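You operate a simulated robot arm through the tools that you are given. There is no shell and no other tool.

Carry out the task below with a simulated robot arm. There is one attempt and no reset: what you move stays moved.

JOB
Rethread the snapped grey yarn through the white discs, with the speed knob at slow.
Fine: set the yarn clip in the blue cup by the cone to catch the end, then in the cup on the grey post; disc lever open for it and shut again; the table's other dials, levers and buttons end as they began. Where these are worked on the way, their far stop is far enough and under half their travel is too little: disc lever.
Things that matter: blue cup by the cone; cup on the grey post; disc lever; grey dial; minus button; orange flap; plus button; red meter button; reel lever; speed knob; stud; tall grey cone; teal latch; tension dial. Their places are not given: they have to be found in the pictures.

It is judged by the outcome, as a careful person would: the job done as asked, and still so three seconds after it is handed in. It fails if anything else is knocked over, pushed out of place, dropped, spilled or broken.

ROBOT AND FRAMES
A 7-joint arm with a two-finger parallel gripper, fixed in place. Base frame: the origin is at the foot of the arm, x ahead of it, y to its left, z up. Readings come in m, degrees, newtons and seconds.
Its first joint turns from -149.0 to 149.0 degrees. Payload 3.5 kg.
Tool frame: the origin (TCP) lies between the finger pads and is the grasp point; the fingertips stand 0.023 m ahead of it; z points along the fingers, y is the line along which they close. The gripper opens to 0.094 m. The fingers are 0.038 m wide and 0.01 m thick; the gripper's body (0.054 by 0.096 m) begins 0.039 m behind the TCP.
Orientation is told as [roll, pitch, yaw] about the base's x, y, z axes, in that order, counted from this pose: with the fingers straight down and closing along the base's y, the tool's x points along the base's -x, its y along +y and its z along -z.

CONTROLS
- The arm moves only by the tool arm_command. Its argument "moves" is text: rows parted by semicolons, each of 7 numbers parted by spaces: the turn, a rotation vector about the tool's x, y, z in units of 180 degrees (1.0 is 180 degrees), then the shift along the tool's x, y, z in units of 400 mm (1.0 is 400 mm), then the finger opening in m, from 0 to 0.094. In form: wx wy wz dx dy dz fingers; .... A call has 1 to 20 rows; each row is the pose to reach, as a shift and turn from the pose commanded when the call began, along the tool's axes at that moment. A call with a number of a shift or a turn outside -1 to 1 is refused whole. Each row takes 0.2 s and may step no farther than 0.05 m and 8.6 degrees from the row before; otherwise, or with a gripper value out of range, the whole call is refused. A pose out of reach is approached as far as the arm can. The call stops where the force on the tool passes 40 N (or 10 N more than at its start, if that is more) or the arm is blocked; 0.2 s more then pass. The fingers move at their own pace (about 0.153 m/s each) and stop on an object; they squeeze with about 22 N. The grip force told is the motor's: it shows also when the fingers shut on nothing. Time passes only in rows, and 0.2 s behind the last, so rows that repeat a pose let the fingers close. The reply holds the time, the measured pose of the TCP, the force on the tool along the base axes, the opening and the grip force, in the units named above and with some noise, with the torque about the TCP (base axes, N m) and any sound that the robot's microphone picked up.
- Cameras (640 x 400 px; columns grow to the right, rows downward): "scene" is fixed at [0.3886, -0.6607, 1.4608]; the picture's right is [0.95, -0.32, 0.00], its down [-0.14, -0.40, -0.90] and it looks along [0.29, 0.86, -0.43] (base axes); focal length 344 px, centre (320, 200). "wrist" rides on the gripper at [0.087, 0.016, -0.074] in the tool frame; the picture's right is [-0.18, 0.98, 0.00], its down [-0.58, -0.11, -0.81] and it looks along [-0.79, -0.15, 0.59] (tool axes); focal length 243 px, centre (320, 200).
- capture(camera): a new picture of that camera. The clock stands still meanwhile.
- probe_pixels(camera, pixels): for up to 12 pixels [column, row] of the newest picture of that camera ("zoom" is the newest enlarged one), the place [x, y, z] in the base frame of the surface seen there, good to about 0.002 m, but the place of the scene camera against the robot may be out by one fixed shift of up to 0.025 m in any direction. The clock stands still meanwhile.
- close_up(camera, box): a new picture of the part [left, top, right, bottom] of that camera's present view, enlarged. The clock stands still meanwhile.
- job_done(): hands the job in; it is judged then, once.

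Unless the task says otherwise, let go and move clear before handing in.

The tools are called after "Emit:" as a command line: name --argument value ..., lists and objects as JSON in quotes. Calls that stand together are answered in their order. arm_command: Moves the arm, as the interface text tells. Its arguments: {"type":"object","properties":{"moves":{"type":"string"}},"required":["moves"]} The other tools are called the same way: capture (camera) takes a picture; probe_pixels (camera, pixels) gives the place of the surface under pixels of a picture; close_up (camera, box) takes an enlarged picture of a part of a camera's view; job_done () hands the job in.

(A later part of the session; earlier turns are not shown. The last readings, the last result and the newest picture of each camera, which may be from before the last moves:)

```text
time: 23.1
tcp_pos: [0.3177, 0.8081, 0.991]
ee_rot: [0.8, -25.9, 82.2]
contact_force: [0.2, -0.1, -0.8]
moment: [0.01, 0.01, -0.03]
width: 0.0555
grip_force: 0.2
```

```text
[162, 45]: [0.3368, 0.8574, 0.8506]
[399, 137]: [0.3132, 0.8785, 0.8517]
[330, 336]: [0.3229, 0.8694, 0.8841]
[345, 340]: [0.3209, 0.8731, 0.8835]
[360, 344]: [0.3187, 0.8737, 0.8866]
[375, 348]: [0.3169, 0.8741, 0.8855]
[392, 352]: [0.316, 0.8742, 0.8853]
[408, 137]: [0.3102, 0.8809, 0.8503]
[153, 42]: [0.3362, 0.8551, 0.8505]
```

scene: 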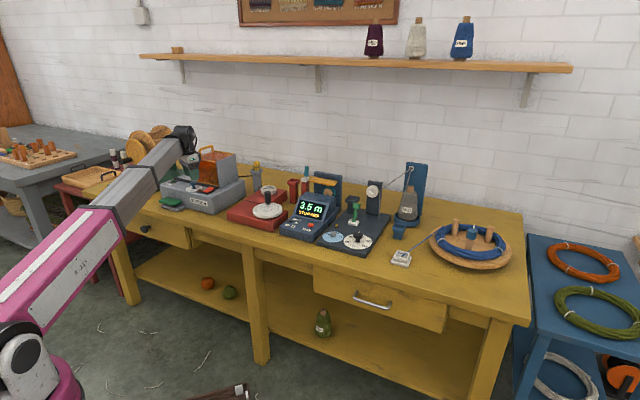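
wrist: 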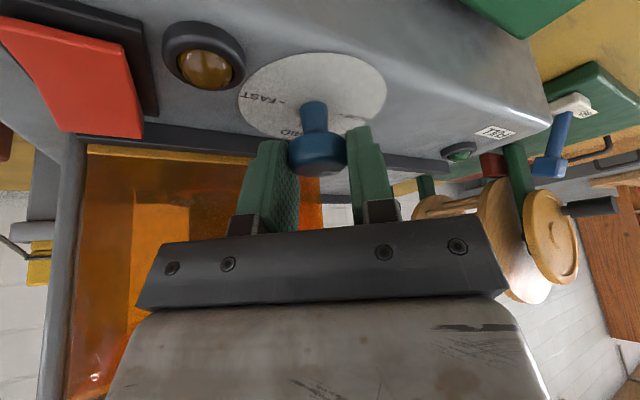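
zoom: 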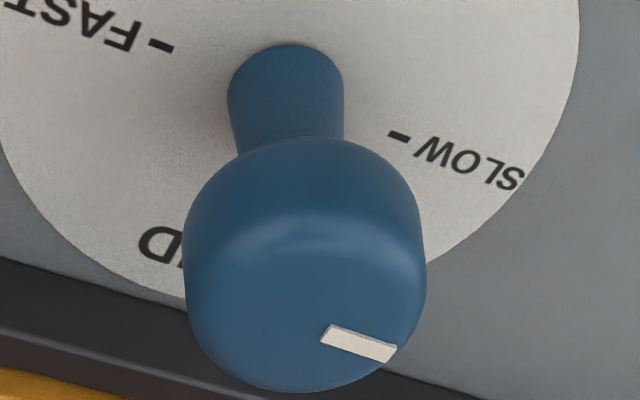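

By ray geometry the mark lies at about 137° and the SLOW tick at about 135°, so the knob is at SLOW. Next I'll lift and swing around toward the disc unit to study the lever, discs and cups.

Emit:
arm_command --moves "0 0 0 -0.0382 0 -0.0787 0.055; 0 0 0 -0.0765 0 -0.1575 0.055; 0.01019 -0.00029 0.02099 -0.0448 -0.1078 -0.173 0.055; 0.02038 -0.00058 0.04198 -0.009 -0.214 -0.1903 0.055; 0.03057 -0.00087 0.06297 0.0322 -0.3175 -0.2103 0.055; 0.04076 -0.00116 0.08396 0.0778 -0.418 -0.2325 0.055; 0.05095 -0.00145 0.10495 0.1278 -0.516 -0.2568 0.055; 0.06114 -0.00174 0.12594 0.1825 -0.6108 -0.2833 0.055; 0.07133 -0.00203 0.14693 0.2413 -0.7018 -0.3118 0.055; 0.08152 -0.00232 0.16792 0.304 -0.7888 -0.3423 0.055; 0.09171 -0.00261 0.18891 0.3708 -0.8718 -0.3748 0.055; 0.1019 -0.0029 0.2099 0.4413 -0.951 -0.409 0.055"

Emit:
capture --camera "wrist"

Emit:
close_up --camera "scene" --box '[165, 165, 245, 215]'

```text
time: 25.7
tcp_pos: [0.6667, 0.5278, 1.0567]
ee_rot: [0.9, -26.0, 40.1]
contact_force: [0.3, -0.7, 0.7]
moment: [0.02, -0.04, -0.05]
width: 0.0548
grip_force: 0.1
```

```text
taken
```

wrist: 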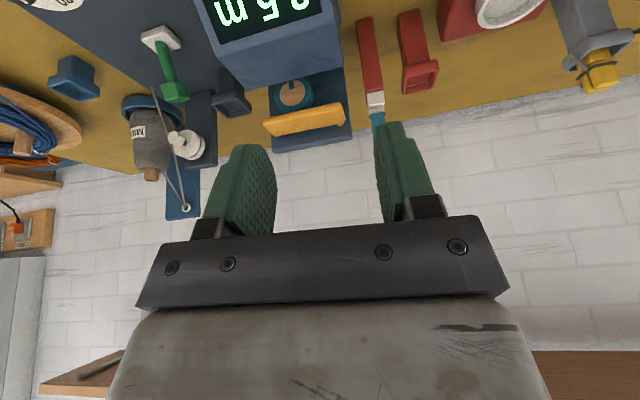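

```text
8.00 times, centred on (205, 190) of scene
```

zoom: 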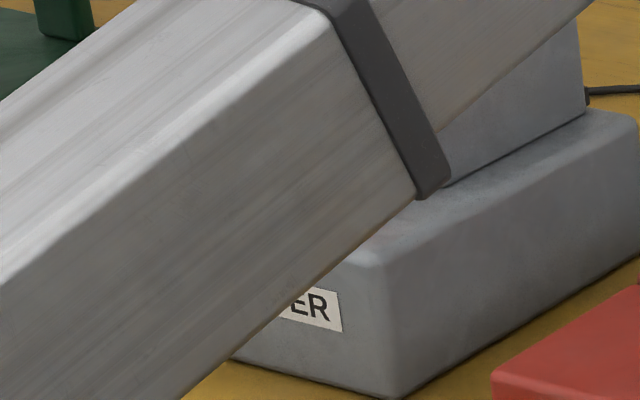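

The wrist view now shows the green lever (170,70), discs (185,143), charcoal cup (232,95) and clip (600,75). I'll enlarge these.

Emit:
close_up --camera "wrist" --box '[110, 20, 270, 220]'

Emit:
close_up --camera "wrist" --box '[540, 0, 640, 110]'

Emit:
close_up --camera "wrist" --box '[130, 15, 250, 90]'

Emit:
capture --camera "wrist"

Emit:
probe_pixels --camera "wrist" --pixels '[[162, 40], [168, 70], [174, 92], [185, 143], [192, 148], [232, 95], [70, 75], [600, 75], [600, 50], [155, 90], [185, 208], [232, 75]]'

```text
2.00 times, centred on (190, 120) of wrist
```

zoom: 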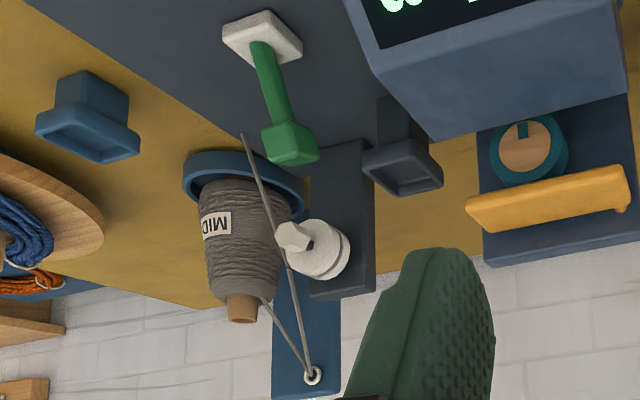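

```text
3.64 times, centred on (590, 55) of wrist
```

zoom: 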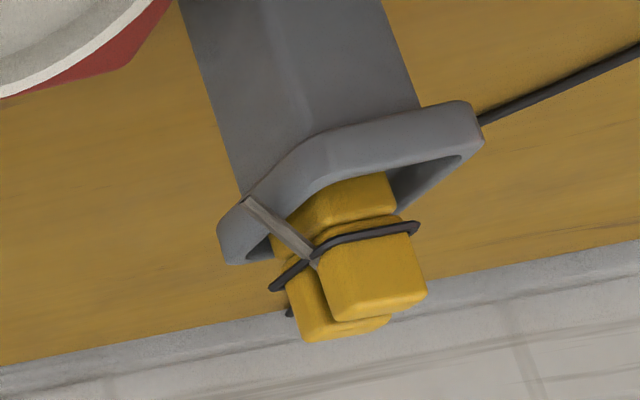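

```text
5.33 times, centred on (190, 52) of wrist
```

zoom: 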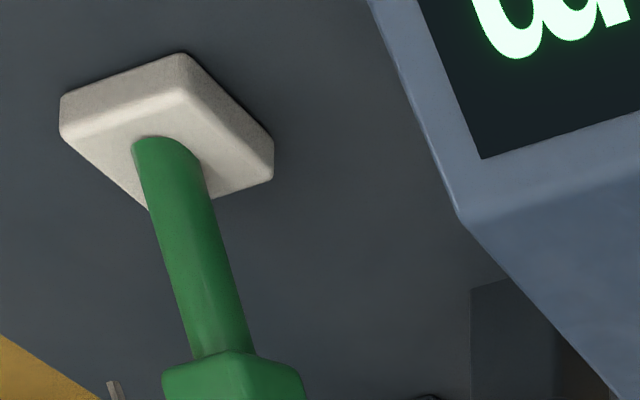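

```text
taken
```

wrist: 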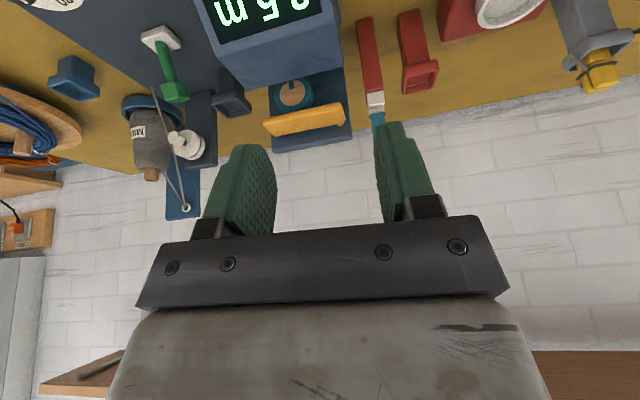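

```text
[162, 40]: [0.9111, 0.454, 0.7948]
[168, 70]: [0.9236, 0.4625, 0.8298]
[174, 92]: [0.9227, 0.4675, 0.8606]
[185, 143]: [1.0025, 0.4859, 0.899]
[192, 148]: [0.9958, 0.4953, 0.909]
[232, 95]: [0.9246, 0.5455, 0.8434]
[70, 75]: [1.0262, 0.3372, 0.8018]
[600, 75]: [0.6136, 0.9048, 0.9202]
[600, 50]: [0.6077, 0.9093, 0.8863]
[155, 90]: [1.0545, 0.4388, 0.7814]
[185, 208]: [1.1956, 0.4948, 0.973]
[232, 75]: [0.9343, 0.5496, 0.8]
```

Shift between the two cameras is about (0.01, 0.01, 0). The lever block is at (0.911, 0.454, 0.795) and its handle at (0.923, 0.468, 0.86), so it leans back toward the discs. I'll probe the plate's edges and the disc gap to learn which way the lever swings.

Emit:
capture --camera "scene"

Emit:
close_up --camera "scene" --box '[320, 165, 416, 225]'

Emit:
close_up --camera "wrist" --box '[150, 100, 230, 175]'

Emit:
probe_pixels --camera "scene" --pixels '[[364, 252], [388, 215], [327, 240], [345, 222], [359, 224], [354, 205], [352, 214]]'

Emit:
probe_pixels --camera "wrist" --pixels '[[142, 36], [163, 27], [181, 42], [160, 52], [170, 85], [180, 87], [166, 93], [187, 97], [178, 100]]'

```text
taken
```

scene: 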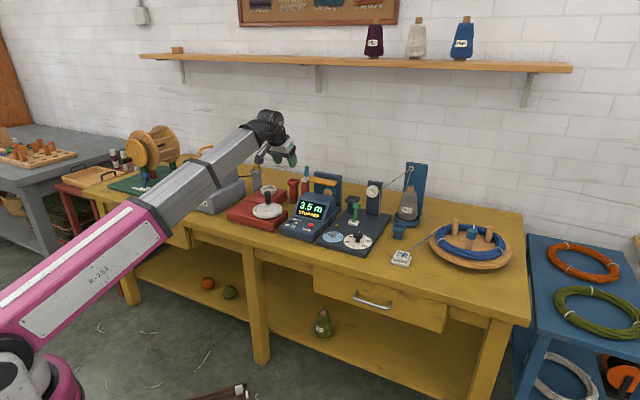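

```text
6.67 times, centred on (368, 195) of scene
```

zoom: 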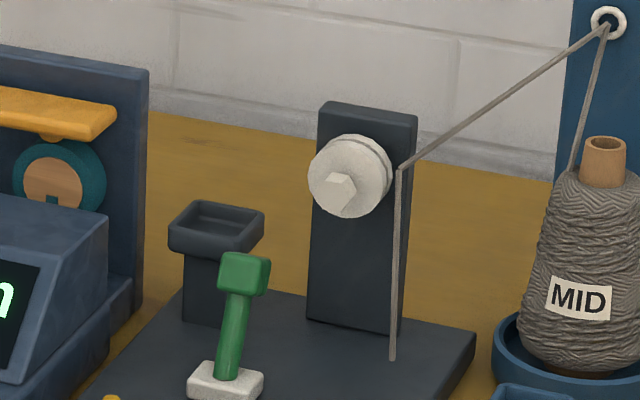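

```text
5.33 times, centred on (190, 138) of wrist
```

zoom: 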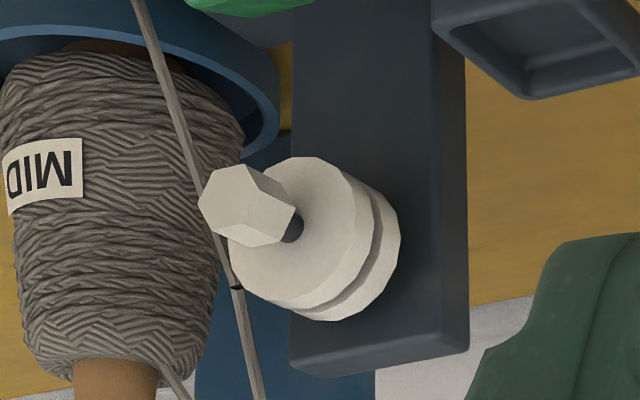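

```text
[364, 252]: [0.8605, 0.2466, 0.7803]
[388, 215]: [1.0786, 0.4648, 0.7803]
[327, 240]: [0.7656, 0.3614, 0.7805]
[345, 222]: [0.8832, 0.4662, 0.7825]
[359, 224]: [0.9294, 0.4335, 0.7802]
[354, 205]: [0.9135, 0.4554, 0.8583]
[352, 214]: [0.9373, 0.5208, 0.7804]
```

```text
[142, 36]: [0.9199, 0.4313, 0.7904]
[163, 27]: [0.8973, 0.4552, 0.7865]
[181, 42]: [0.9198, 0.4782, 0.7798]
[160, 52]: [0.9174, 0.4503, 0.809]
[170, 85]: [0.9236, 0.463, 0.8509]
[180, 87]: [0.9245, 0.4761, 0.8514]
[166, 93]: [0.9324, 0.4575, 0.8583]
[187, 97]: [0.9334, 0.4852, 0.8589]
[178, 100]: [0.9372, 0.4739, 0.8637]
```

The plate is set at 45° and the lever leans back along its front-to-back direction, so it likely swings front/back. I'll move closer, lined up with the plate (yaw 45), to see the handle well.

Emit:
arm_command --moves "-0.002 0.0001 -0.0042 0.0213 -0.0924 0.0313 0.055; -0.0041 0.0001 -0.0083 0.0426 -0.1849 0.0627 0.055; -0.0061 0.0002 -0.0125 0.0638 -0.2773 0.094 0.055; -0.0081 0.0003 -0.0166 0.0851 -0.3697 0.1253 0.055; -0.0101 0.0003 -0.0208 0.1064 -0.4622 0.1567 0.055; -0.01218 0.0004 -0.02497 0.1277 -0.5546 0.188 0.055; -0.01218 0.0004 -0.02497 0.1277 -0.5546 0.188 0.055"

Emit:
capture --camera "wrist"

```text
time: 27.3
tcp_pos: [0.7977, 0.3548, 0.9624]
ee_rot: [0.9, -26.0, 45.1]
contact_force: [0.7, 0.7, 0.6]
moment: [-0.01, 0.0, 0.01]
width: 0.0552
grip_force: 0.1
```

```text
taken
```

wrist: 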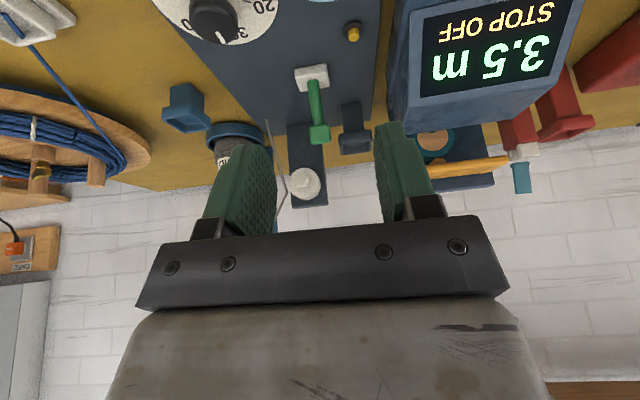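

Emit:
close_up --camera "wrist" --box '[270, 50, 390, 210]'

Emit:
close_up --camera "wrist" --box '[285, 55, 365, 150]'

Emit:
probe_pixels --camera "wrist" --pixels '[[311, 132], [319, 132], [327, 132], [319, 127], [319, 138], [315, 100], [312, 78], [300, 78], [325, 75], [312, 67], [305, 183], [355, 145]]'

```text
2.50 times, centred on (330, 130) of wrist
```

zoom: 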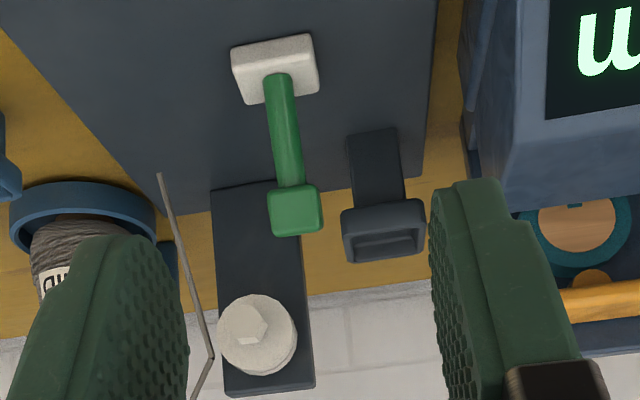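

```text
4.21 times, centred on (325, 102) of wrist
```

zoom: 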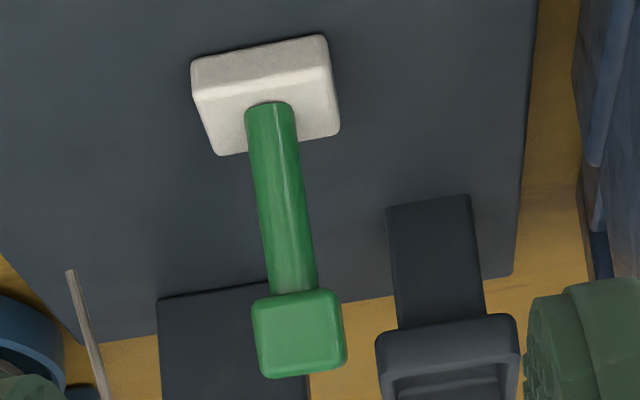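

```text
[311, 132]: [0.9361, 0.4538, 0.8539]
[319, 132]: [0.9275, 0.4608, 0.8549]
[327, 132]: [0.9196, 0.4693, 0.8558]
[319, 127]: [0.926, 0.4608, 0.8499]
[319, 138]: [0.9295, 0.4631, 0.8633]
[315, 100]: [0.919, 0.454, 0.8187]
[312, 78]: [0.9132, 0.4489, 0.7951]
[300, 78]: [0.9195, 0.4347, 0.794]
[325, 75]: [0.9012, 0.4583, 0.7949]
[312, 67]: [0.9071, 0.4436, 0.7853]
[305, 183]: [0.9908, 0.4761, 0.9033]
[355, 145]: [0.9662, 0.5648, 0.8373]
```

The handle head is about 25 mm wide, centred near (0.936, 0.469, 0.857), leaning back about 17°. I'll approach it from the front with the fingers straddling it.

Emit:
probe_pixels --camera "wrist" --pixels '[[265, 122], [272, 145], [280, 170], [285, 190], [352, 32], [340, 135], [369, 140], [355, 152]]'

Emit:
arm_command --moves "0 0 0 -0.0513 -0.0108 0.0788 0.055; 0 0 0 -0.1025 -0.0216 0.1577 0.055; 0 0 0 -0.1538 -0.0324 0.2365 0.055; 0 0 0 -0.205 -0.0432 0.3153 0.055; 0 0 0 -0.205 -0.0432 0.3153 0.055"

Emit:
capture --camera "wrist"

```text
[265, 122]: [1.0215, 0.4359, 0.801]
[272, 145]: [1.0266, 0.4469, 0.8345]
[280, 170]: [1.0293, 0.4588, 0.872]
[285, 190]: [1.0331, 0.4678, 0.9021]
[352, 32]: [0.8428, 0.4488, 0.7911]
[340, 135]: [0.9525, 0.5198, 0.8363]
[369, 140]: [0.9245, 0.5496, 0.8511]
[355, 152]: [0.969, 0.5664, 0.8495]
```

```text
time: 28.5
tcp_pos: [0.9018, 0.4362, 0.8853]
ee_rot: [0.8, -26.0, 45.1]
contact_force: [-0.4, 0.1, -1.1]
moment: [0.01, 0.01, -0.04]
width: 0.0548
grip_force: 0.1
```

```text
taken
```

wrist: 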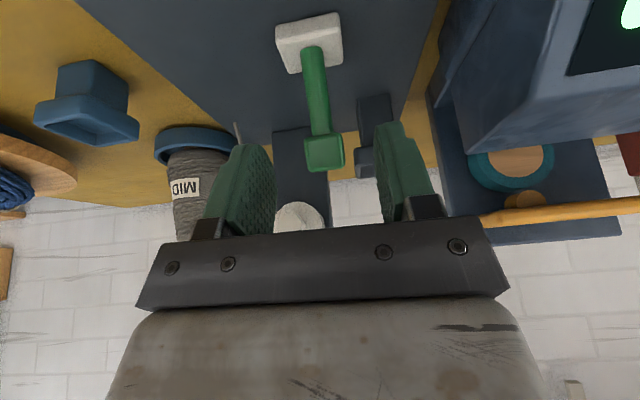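

The handle now shows at (322,152) between the fingers, with the arm reaching this far without trouble. I'll probe its face once more for exact centring.

Emit:
probe_pixels --camera "wrist" --pixels '[[323, 150], [310, 152], [338, 150], [322, 140], [324, 166], [315, 90], [318, 120], [300, 210]]'

Emit:
close_up --camera "wrist" --box '[260, 90, 400, 240]'

```text
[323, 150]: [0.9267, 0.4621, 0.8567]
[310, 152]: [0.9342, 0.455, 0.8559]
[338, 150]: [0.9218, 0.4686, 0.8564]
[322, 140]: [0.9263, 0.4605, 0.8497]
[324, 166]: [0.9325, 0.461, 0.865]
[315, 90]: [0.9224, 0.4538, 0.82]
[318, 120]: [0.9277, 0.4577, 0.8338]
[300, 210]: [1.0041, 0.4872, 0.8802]
```

```text
2.67 times, centred on (330, 165) of wrist
```

zoom: 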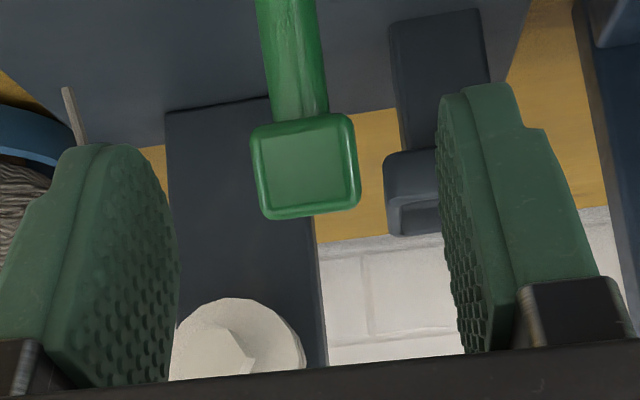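

It's centred sideways; I need 47 mm forward and 24 mm down. I'll move in and close gently on the handle.

Emit:
arm_command --moves "0 0 0 -0.04 0 0.053 0.055; 0 0 0 -0.0805 0 0.106 0.055; 0 0 0 -0.0805 0 0.106 0.055; 0 0 0 -0.0805 0 0.106 0.03; 0 0 0 -0.0805 0 0.106 0; 0 0 0 -0.0805 0 0.106 0"

Emit:
capture --camera "wrist"

Emit:
close_up --camera "scene" --box '[310, 150, 430, 240]'

```text
time: 29.9
tcp_pos: [0.9343, 0.4685, 0.8594]
ee_rot: [0.9, -26.0, 45.1]
contact_force: [-4.8, 5.0, -1.2]
moment: [-0.33, -0.41, -0.74]
width: 0.0258
grip_force: 44.9
```

```text
taken
```

wrist: 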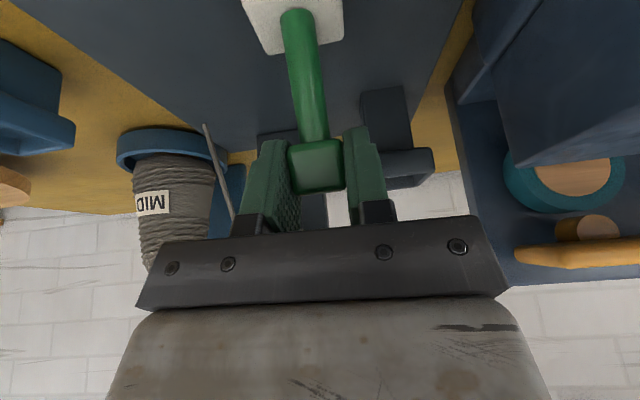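

```text
4.44 times, centred on (370, 195) of scene
```

zoom: 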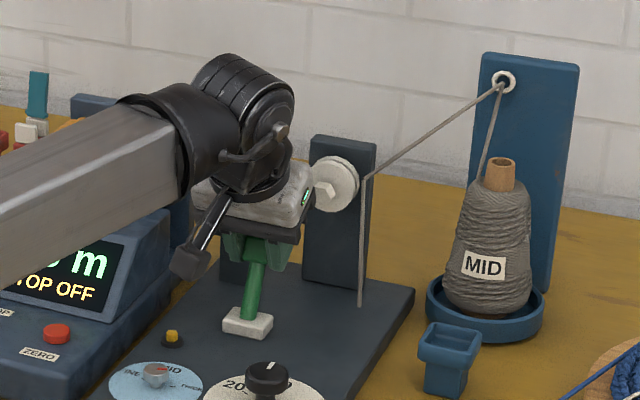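

The handle is held at 25.8 mm. I'll pull it toward the front in small steps, watching the force for the direction and the stop.

Emit:
arm_command --moves "0 0 0 0.0203 0 -0.0155 0; 0 0 0 0.0411 0 -0.0298 0; 0 0 0 0.0411 0 -0.0298 0"

Emit:
close_up --camera "scene" --box '[310, 150, 430, 240]'

```text
time: 30.7
tcp_pos: [0.9209, 0.4547, 0.8647]
ee_rot: [1.0, -26.1, 45.2]
contact_force: [9.5, 18.0, 2.7]
moment: [0.63, -1.35, -0.59]
width: 0.0258
grip_force: 44.9
```

```text
4.44 times, centred on (370, 195) of scene
```

zoom: 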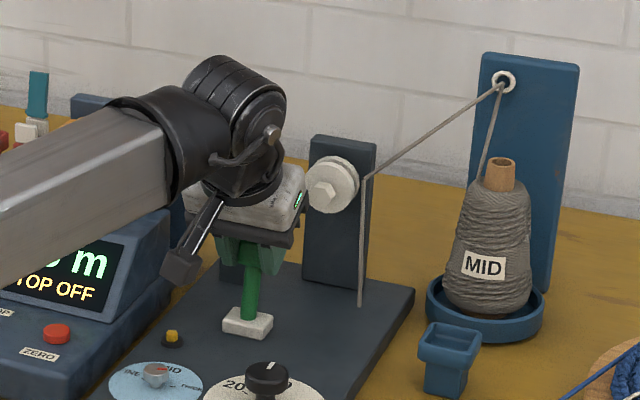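

The lever follows the pull and the front disc is starting to part from the back one. I'll keep pulling toward the stop.

Emit:
arm_command --moves "0 0 0 0.0225 0 -0.011 0; 0 0 0 0.046 0 -0.0197 0; 0 0 0 0.0707 0 -0.0262 0; 0 0 0 0.0707 0 -0.0262 0"

Emit:
close_up --camera "scene" --box '[310, 150, 430, 240]'

```text
time: 31.7
tcp_pos: [0.8995, 0.4325, 0.8603]
ee_rot: [0.8, -26.1, 45.0]
contact_force: [7.1, 17.2, 4.7]
moment: [0.36, -1.44, -0.22]
width: 0.0258
grip_force: 45.1
```

```text
4.44 times, centred on (370, 195) of scene
```

zoom: 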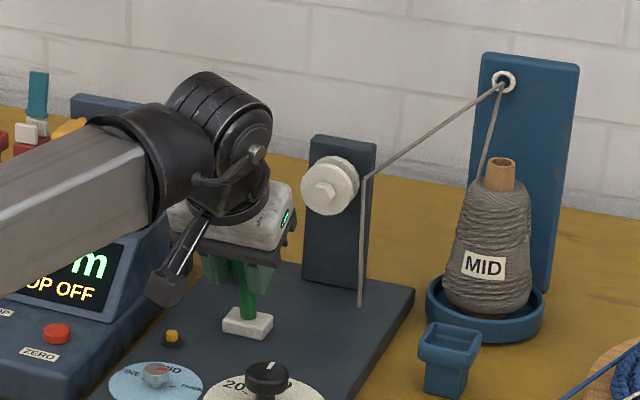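

The lever now leans forward with a steady 18 N drag and the gap between discs has grown. I'll continue along its arc until the stop.

Emit:
arm_command --moves "0 0 0 0.0134 0 -0.0015 0; 0 0 0 0.0268 0 -0.002 0; 0 0 0 0.0407 0 -0.0022 0; 0 0 0 0.0546 0 -0.0022 0; 0 0 0 0.0546 0 -0.0022 0"

Emit:
close_up --camera "scene" --box '[310, 150, 430, 240]'

```text
time: 32.9
tcp_pos: [0.8853, 0.4184, 0.8518]
ee_rot: [0.8, -26.2, 45.1]
contact_force: [9.5, 11.8, 10.8]
moment: [0.45, -1.51, -0.25]
width: 0.0256
grip_force: 45.1
```

```text
4.44 times, centred on (370, 195) of scene
```

zoom: 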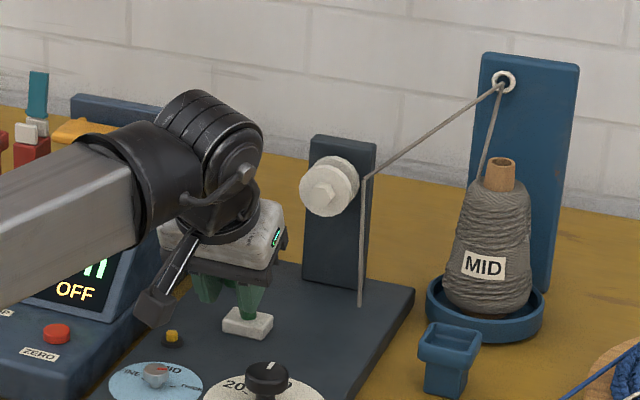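

No stop yet; the lever leans about 35° forward. I'll keep following the arc in small steps.

Emit:
arm_command --moves "0 0 0 0.0156 0 0.0035 0; 0 0 0 0.0312 0 0.007 0; 0 0 0 0.0474 0 0.0117 0; 0 0 0 0.0474 0 0.0117 0"

Emit:
close_up --camera "scene" --box '[310, 150, 430, 240]'

Emit:
capture --camera "wrist"

```text
time: 33.9
tcp_pos: [0.8735, 0.4063, 0.8381]
ee_rot: [0.9, -25.8, 45.1]
contact_force: [0.4, -0.7, -0.4]
moment: [-0.02, 0.01, 0.01]
width: 0.0
grip_force: 42.0
```

```text
4.44 times, centred on (370, 195) of scene
```

zoom: 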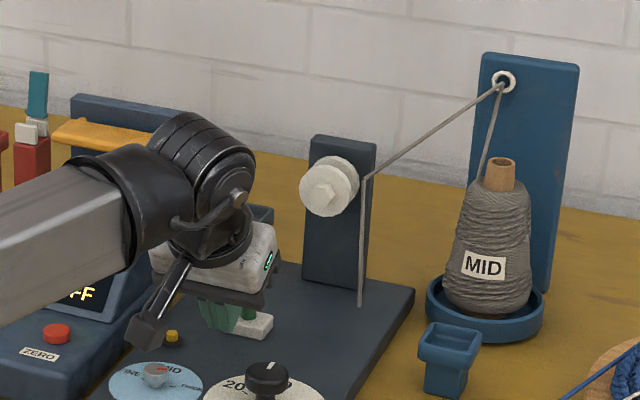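

```text
taken
```

wrist: 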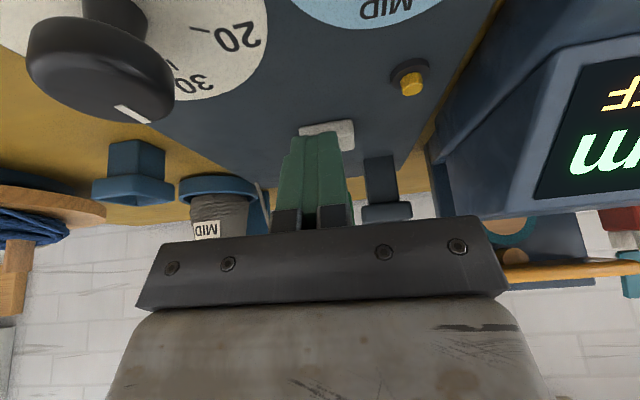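

The fingers slipped off the handle and closed to 0, which suggests the lever had reached its stop. I'll back straight out along the tool axis and look.

Emit:
arm_command --moves "0 0 0 0 0 -0.08 0; 0 0 0 0 0 -0.16 0; 0 0 0 0 0 -0.24 0.055; 0 0 0 0 0 -0.24 0.055"

Emit:
capture --camera "wrist"

Emit:
close_up --camera "scene" --box '[310, 150, 430, 240]'

```text
time: 34.9
tcp_pos: [0.8461, 0.3778, 0.9254]
ee_rot: [0.9, -26.0, 45.1]
contact_force: [-0.7, 0.1, 0.7]
moment: [-0.03, 0.04, -0.02]
width: 0.0551
grip_force: 0.0
```

```text
taken
```

wrist: 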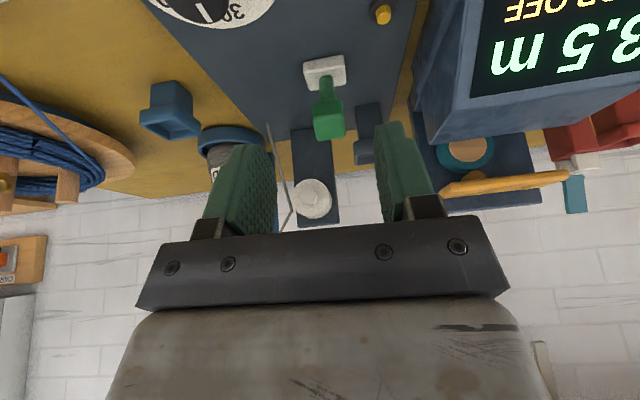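

```text
4.44 times, centred on (370, 195) of scene
```

zoom: 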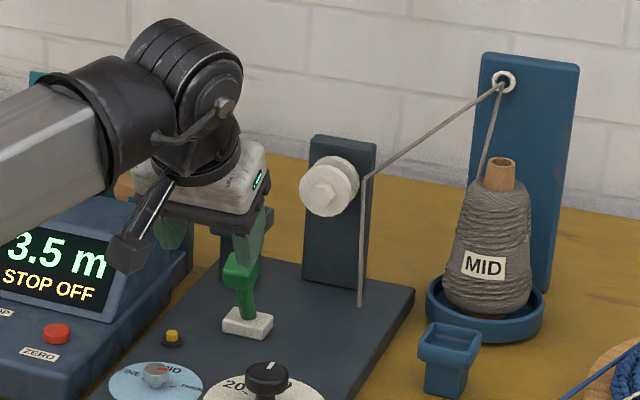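

The lever handle now shows at (328,120). I'll probe it and compare with before, and look at the gap between the discs.

Emit:
probe_pixels --camera "wrist" --pixels '[[328, 125], [328, 108], [318, 120], [340, 120], [328, 135], [325, 90], [322, 82], [325, 65], [312, 200]]'

Emit:
close_up --camera "wrist" --box '[275, 50, 375, 150]'

Emit:
close_up --camera "wrist" --box '[270, 160, 350, 230]'

Emit:
close_up --camera "scene" --box '[345, 170, 405, 215]'

```text
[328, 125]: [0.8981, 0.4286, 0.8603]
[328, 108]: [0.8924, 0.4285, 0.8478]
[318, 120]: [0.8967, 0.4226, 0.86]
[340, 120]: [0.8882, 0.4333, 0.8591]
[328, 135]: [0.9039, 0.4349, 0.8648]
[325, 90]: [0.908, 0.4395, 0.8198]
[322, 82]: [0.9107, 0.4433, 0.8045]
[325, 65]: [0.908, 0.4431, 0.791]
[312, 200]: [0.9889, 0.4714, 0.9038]
```

```text
4.00 times, centred on (325, 100) of wrist
```

zoom: 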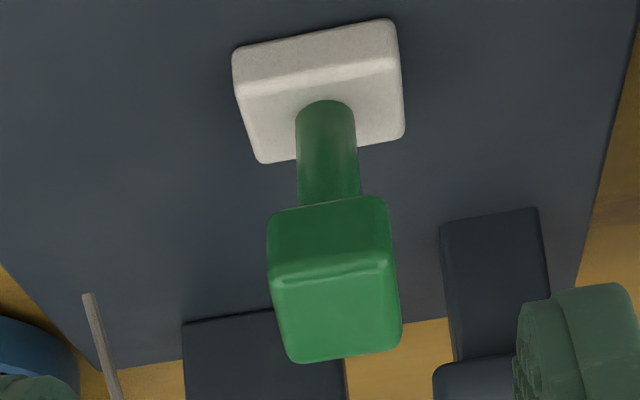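

```text
5.71 times, centred on (310, 195) of wrist
```

zoom: 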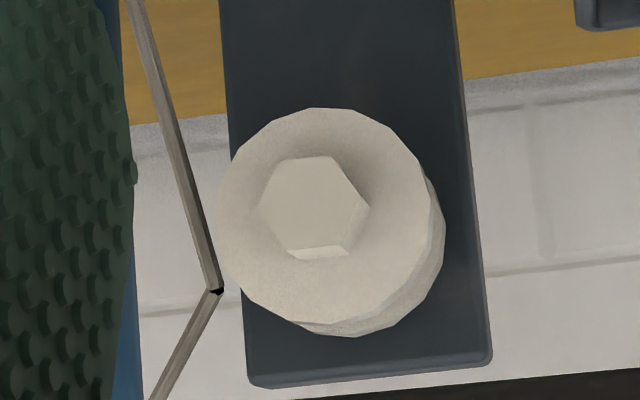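

```text
8.89 times, centred on (375, 192) of scene
```

zoom: 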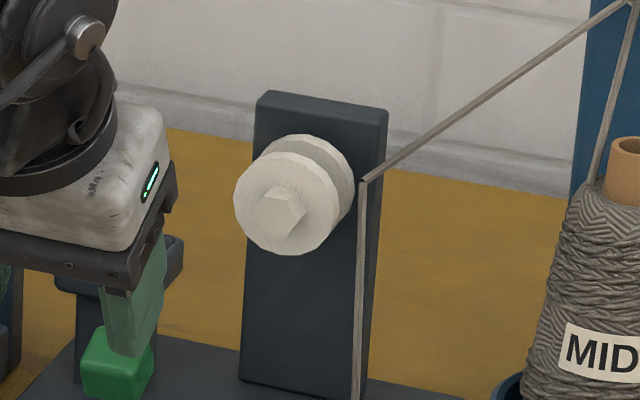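

The lever now leans about 20° forward (handle at about (0.90, 0.43, 0.86)) and the front disc stands clearly off the back one, so the discs are open. Next I'll rise and swing over to the clip on the grey post.

Emit:
arm_command --moves "0 0 0 -0.0384 0 -0.0786 0.055; 0 0 0 -0.0767 0 -0.1573 0.055; 0 0 0 -0.1151 0 -0.2359 0.055; 0 0 0 -0.1342 0.1034 -0.2266 0.055; 0 0 0 -0.1533 0.2068 -0.2173 0.055; 0 0 0 -0.1724 0.3102 -0.208 0.055; 0 0 0 -0.1915 0.4136 -0.1987 0.055; 0 0 0 -0.2106 0.517 -0.1894 0.055; 0 0 0 -0.2297 0.6204 -0.1801 0.055; 0 0 0 -0.2488 0.7238 -0.1708 0.055; 0 0 0 -0.2678 0.8275 -0.1614 0.055"

Emit:
capture --camera "wrist"

Emit:
close_up --camera "scene" --box '[325, 160, 415, 240]'

```text
time: 37.3
tcp_pos: [0.6593, 0.6546, 1.0339]
ee_rot: [0.9, -26.0, 45.0]
contact_force: [-1.3, -0.2, 0.2]
moment: [0.02, 0.0, 0.02]
width: 0.0551
grip_force: 0.0
```

```text
taken
```

wrist: 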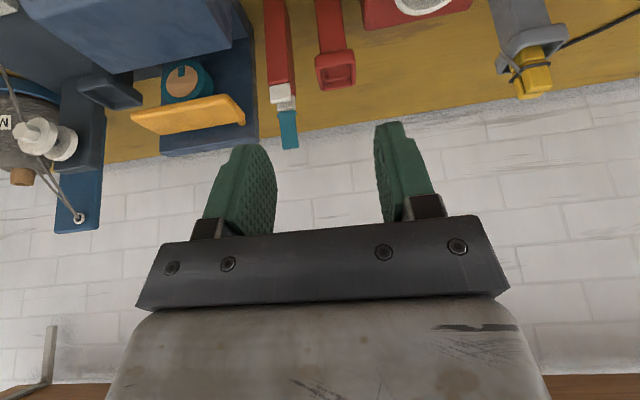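

```text
5.00 times, centred on (370, 200) of scene
```

zoom: 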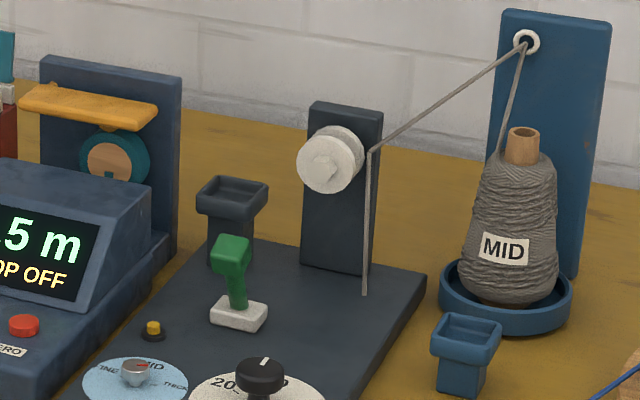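

The discs are visibly open and nothing else moved. I'll slide further left so the clip is in front of the gripper.

Emit:
arm_command --moves "0 0 0 -0.0052 0.0936 0.0103 0.055; 0 0 0 -0.0105 0.1872 0.0207 0.055; 0 0 0 -0.0157 0.2808 0.031 0.055; 0 0 0 -0.021 0.3744 0.0414 0.055; 0 0 0 -0.0262 0.468 0.0517 0.055; 0 0 0 -0.0262 0.468 0.0517 0.055"

Emit:
capture --camera "wrist"

```text
time: 38.7
tcp_pos: [0.5376, 0.8001, 1.0257]
ee_rot: [0.8, -25.9, 45.1]
contact_force: [-0.2, 0.0, 0.3]
moment: [-0.02, 0.01, 0.01]
width: 0.055
grip_force: 0.0
```

```text
taken
```

wrist: 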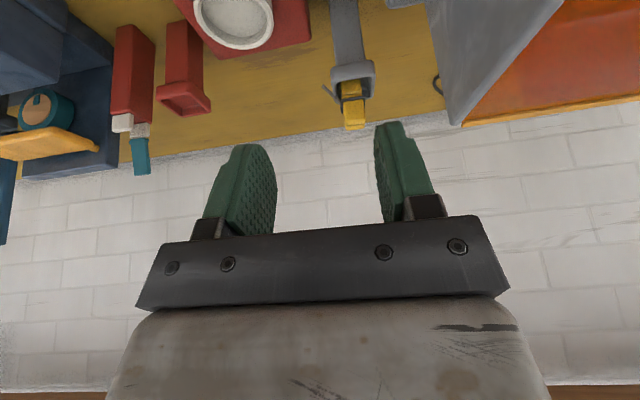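

Emit:
close_up --camera "wrist" --box '[310, 50, 400, 140]'

Emit:
probe_pixels --camera "wrist" --pixels '[[348, 107], [360, 108], [355, 120], [355, 128], [345, 100], [360, 100], [335, 75], [375, 68], [353, 75], [352, 65], [440, 85], [460, 120]]'

```text
4.44 times, centred on (355, 95) of wrist
```

zoom: 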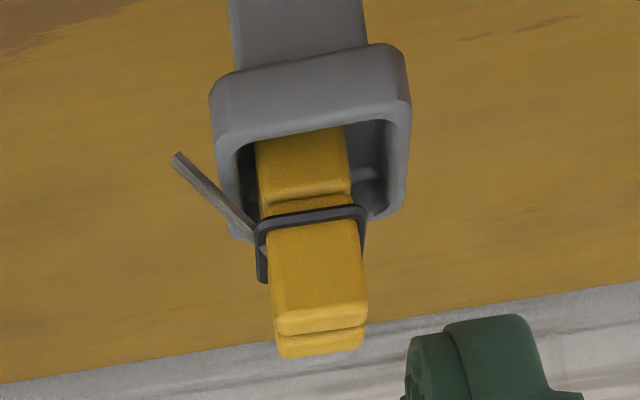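

```text
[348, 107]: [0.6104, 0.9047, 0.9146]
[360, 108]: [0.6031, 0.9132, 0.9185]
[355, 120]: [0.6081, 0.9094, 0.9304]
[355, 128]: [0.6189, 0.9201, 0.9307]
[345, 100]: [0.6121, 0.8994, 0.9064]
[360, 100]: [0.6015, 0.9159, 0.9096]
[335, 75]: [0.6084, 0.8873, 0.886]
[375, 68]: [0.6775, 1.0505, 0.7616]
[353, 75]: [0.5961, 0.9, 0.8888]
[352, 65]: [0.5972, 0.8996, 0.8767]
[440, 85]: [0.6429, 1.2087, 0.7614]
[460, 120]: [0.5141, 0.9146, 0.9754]
```

The clip is about 20 mm wide, centred near (0.614, 0.916) with its top at z 0.932. It stands in a cup whose rim is at z 0.888, lined up with the 45° layout. I'll tilt the tool to 40° for reach and then move to a pre-grasp in front of it.

Emit:
arm_command --moves "0 -0.039 0 0 0 0 0.08; 0 -0.0778 0 0 0 0 0.08; 0 -0.0778 0 0 0 0 0.08"

```text
time: 39.5
tcp_pos: [0.5372, 0.8001, 1.0235]
ee_rot: [1.0, -40.1, 44.8]
contact_force: [0.3, 0.2, -0.5]
moment: [0.02, -0.02, 0.0]
width: 0.0799
grip_force: 0.0
```

Emit:
arm_command --moves "0 0 0 -0.0147 0.0233 0.0784 0.08; 0 0 0 -0.0295 0.0467 0.1568 0.08; 0 0 0 -0.0442 0.07 0.2352 0.08; 0 0 0 -0.0442 0.07 0.2352 0.08"

Emit:
capture --camera "wrist"

Emit:
close_up --camera "scene" --box '[200, 130, 300, 210]'

```text
time: 40.5
tcp_pos: [0.568, 0.875, 0.9625]
ee_rot: [1.1, -40.0, 44.8]
contact_force: [0.4, -0.1, -0.2]
moment: [0.01, 0.02, -0.04]
width: 0.08
grip_force: 0.0
```

```text
taken
```

wrist: 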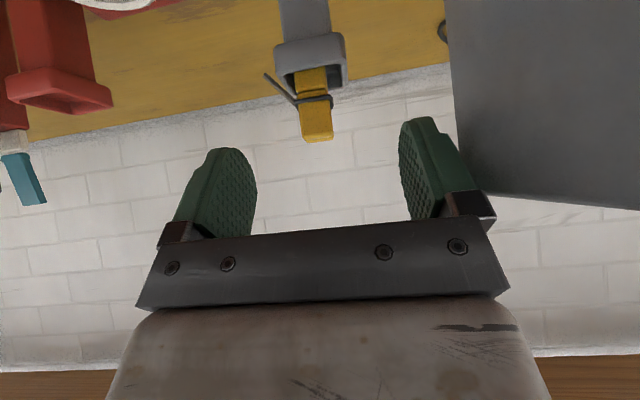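

```text
5.00 times, centred on (250, 170) of scene
```

zoom: 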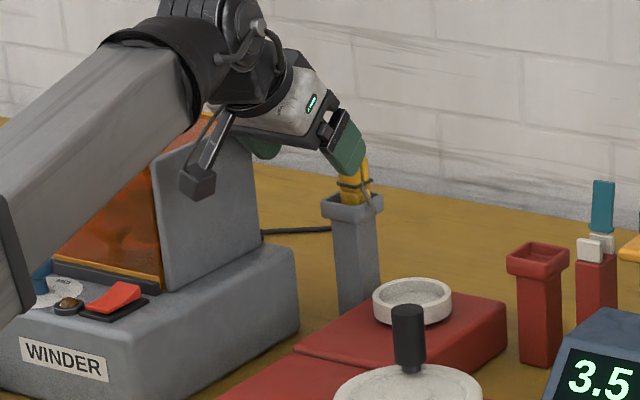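

The clip at (315,115) is well centred between the open fingers. I'll probe it again from this closer view.

Emit:
probe_pixels --camera "wrist" --pixels '[[306, 118], [316, 118], [327, 118], [317, 130], [317, 138], [312, 83], [310, 60], [285, 50], [335, 45], [266, 75], [300, 100], [332, 102]]'

Emit:
close_up --camera "wrist" --box '[250, 20, 380, 150]'

```text
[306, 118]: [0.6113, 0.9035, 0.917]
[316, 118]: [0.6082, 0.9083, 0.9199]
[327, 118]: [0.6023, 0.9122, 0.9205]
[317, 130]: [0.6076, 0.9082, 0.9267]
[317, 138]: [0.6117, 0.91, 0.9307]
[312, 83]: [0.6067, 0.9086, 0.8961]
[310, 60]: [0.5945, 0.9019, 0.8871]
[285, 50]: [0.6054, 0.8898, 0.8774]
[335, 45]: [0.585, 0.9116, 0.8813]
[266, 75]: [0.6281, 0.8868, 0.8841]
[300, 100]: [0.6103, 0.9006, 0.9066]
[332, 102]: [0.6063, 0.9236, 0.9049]
```

```text
3.08 times, centred on (315, 85) of wrist
```

zoom: 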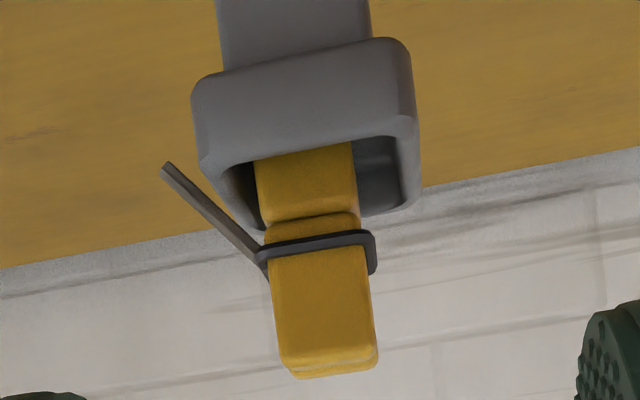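

I'll advance to the grasp height (TCP z 0.923) with fingers still open and confirm nothing touches.

Emit:
arm_command --moves "0 0 0 -0.0197 -0.0037 0.0595 0.08; 0 0 0 -0.0393 -0.0073 0.119 0.08; 0 0 0 -0.059 -0.011 0.1786 0.08; 0 0 0 -0.059 -0.011 0.1786 0.08"

Emit:
capture --camera "wrist"

Emit:
close_up --camera "scene" --box '[220, 140, 300, 200]'

```text
time: 41.5
tcp_pos: [0.6161, 0.9183, 0.9217]
ee_rot: [0.9, -39.9, 44.8]
contact_force: [-1.0, 0.1, 0.6]
moment: [-0.01, -0.01, 0.01]
width: 0.0801
grip_force: 0.2
```

```text
taken
```

wrist: 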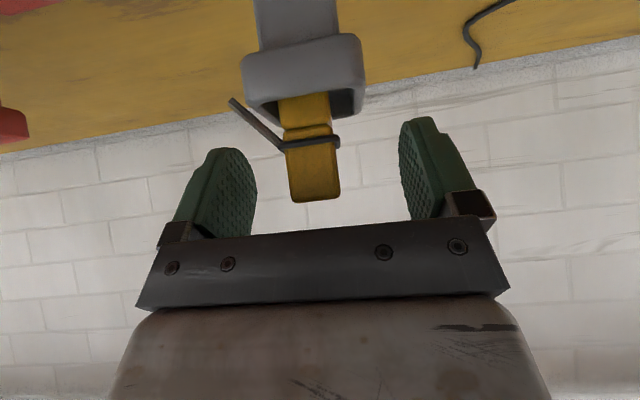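

```text
6.67 times, centred on (260, 170) of scene
```

zoom: 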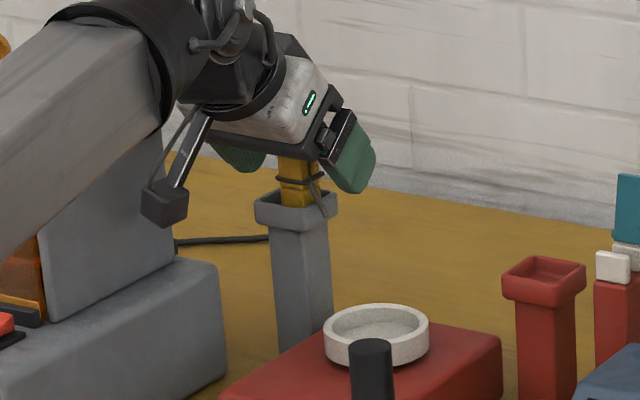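

No contact, and the clip is between the pads. I'll close on it and check the width before lifting.

Emit:
arm_command --moves "0 0 0 0 -0.002 0 0.05; 0 0 0 0 -0.002 0 0.03; 0 0 0 0 -0.002 0 0; 0 0 0 0 -0.002 0 0; 0 0 0 0 -0.002 0 0"

Emit:
capture --camera "wrist"

```text
time: 42.7
tcp_pos: [0.6172, 0.9174, 0.923]
ee_rot: [1.0, -40.0, 44.8]
contact_force: [0.3, -0.3, -0.3]
moment: [0.01, -0.02, 0.0]
width: 0.0215
grip_force: 21.8
```

```text
taken
```

wrist: 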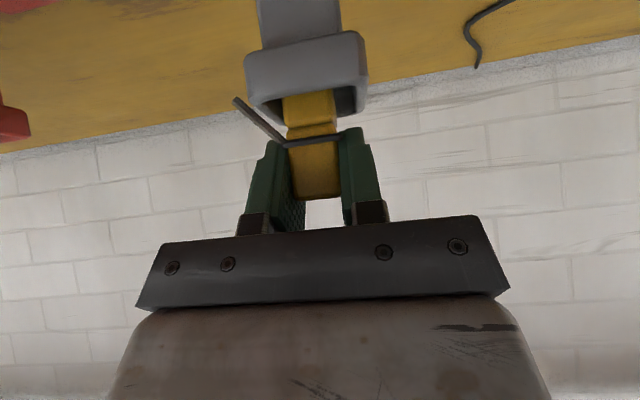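

The clip is held at 21.5 mm with 22 N. I'll lift it straight up out of the cup and check.

Emit:
arm_command --moves "0 0 0 -0.0402 -0.002 -0.0479 0; 0 0 0 -0.0804 -0.002 -0.0958 0; 0 0 0 -0.1286 -0.002 -0.1532 0; 0 0 0 -0.1033 -0.002 -0.2398 0; 0 0 0 -0.1033 -0.002 -0.2398 0"

Emit:
capture --camera "wrist"

Emit:
close_up --camera "scene" --box '[200, 110, 320, 200]'

```text
time: 43.9
tcp_pos: [0.598, 0.8938, 1.0226]
ee_rot: [1.0, -40.0, 44.8]
contact_force: [0.0, 0.4, -0.1]
moment: [-0.03, -0.01, 0.02]
width: 0.0213
grip_force: 22.0
```

```text
taken
```

wrist: 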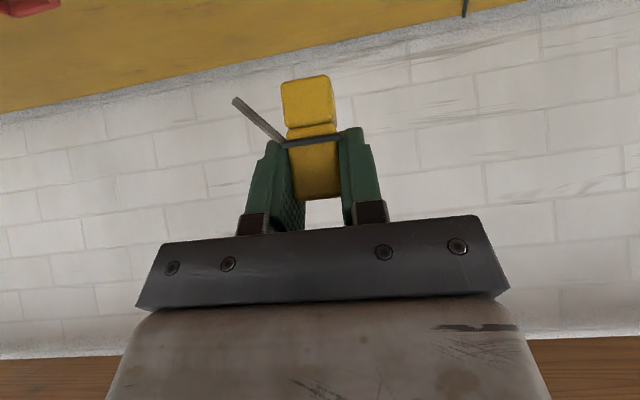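

```text
4.44 times, centred on (260, 155) of scene
```

zoom: 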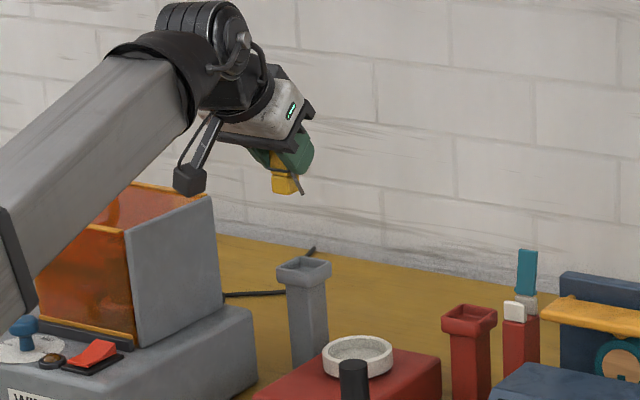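

The clip is out of the cup and held firmly. I'll probe its lower end to know how far it reaches below the TCP.

Emit:
probe_pixels --camera "wrist" --pixels '[[308, 84], [308, 80], [290, 90], [328, 90], [310, 110], [312, 185], [236, 100]]'

Emit:
close_up --camera "wrist" --box '[220, 60, 400, 240]'

```text
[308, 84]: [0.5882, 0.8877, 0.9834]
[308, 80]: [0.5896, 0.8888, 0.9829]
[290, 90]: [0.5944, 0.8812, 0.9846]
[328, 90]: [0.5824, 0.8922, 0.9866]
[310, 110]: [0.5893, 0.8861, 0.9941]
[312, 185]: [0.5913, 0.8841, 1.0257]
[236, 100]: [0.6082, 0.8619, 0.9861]
```

```text
2.22 times, centred on (310, 150) of wrist
```

zoom: 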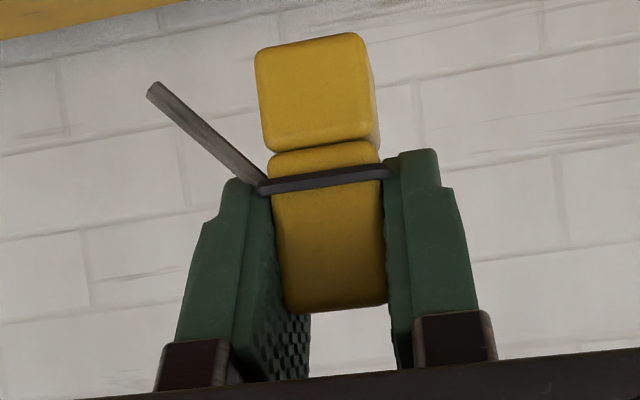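

The clip's lower end is about 42 mm below the TCP, so it seats only about 7 mm deep in a cup. I'll carry it at z 1.04 toward the blue cup, keeping the same tilt and heading.

Emit:
arm_command --moves "0 0 0 0.0143 -0.1091 -0.0194 0; 0 0 0 0.0286 -0.2183 -0.0388 0; 0 0 0 0.0429 -0.3274 -0.0581 0; 0 0 0 0.0573 -0.4365 -0.0775 0; 0 0 0 0.0716 -0.5456 -0.0969 0; 0 0 0 0.0859 -0.6548 -0.1163 0; 0 0 0 0.1002 -0.7639 -0.1356 0; 0 0 0 0.1145 -0.873 -0.155 0; 0 0 0 0.1145 -0.873 -0.155 0"

Emit:
capture --camera "wrist"

```text
time: 45.9
tcp_pos: [0.7954, 0.597, 1.0385]
ee_rot: [0.9, -40.0, 44.8]
contact_force: [-0.2, -0.5, 0.0]
moment: [-0.02, 0.01, 0.02]
width: 0.0213
grip_force: 21.8
```

```text
taken
```

wrist: 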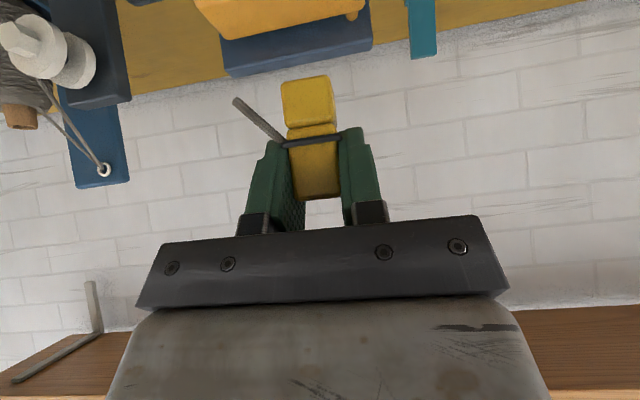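

Carrying is steady (21.8 N grip). I'll continue on the inner side to in front of the blue cup and lower for a view of it.

Emit:
arm_command --moves "0 0 0 0.0298 -0.1093 -0.025 0; 0 0 0 0.0597 -0.2186 -0.0501 0; 0 0 0 0.0895 -0.3279 -0.0751 0; 0 0 0 0.1193 -0.4372 -0.1002 0; 0 0 0 0.1491 -0.5464 -0.1252 0; 0 0 0 0.179 -0.6557 -0.1502 0; 0 0 0 0.2088 -0.765 -0.1753 0; 0 0 0 0.2386 -0.8743 -0.2003 0; 0 0 0 0.3029 -0.8743 -0.1237 0; 0 0 0 0.3672 -0.8743 -0.0471 0; 0 0 0 0.4154 -0.8743 0.0104 0; 0 0 0 0.4154 -0.8743 0.0104 0"

Emit:
capture --camera "wrist"

Emit:
capture --camera "scene"

```text
time: 48.5
tcp_pos: [0.9561, 0.2617, 0.9225]
ee_rot: [1.1, -40.0, 44.8]
contact_force: [0.3, 0.4, -0.5]
moment: [0.0, -0.02, 0.0]
width: 0.0212
grip_force: 21.5
```

```text
taken
```

wrist: 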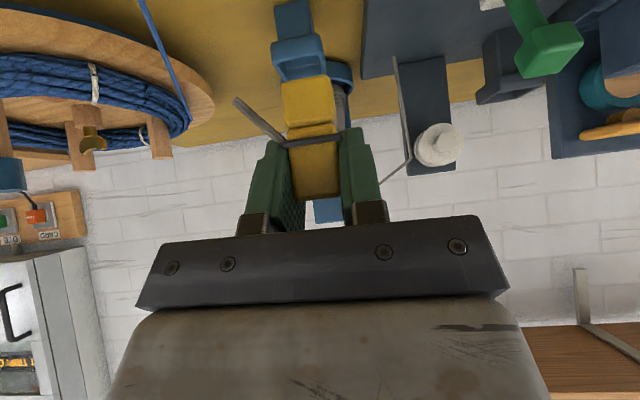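

```text
taken
```

scene: 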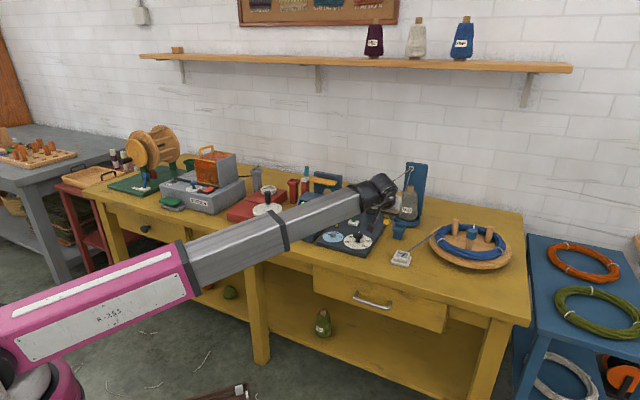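

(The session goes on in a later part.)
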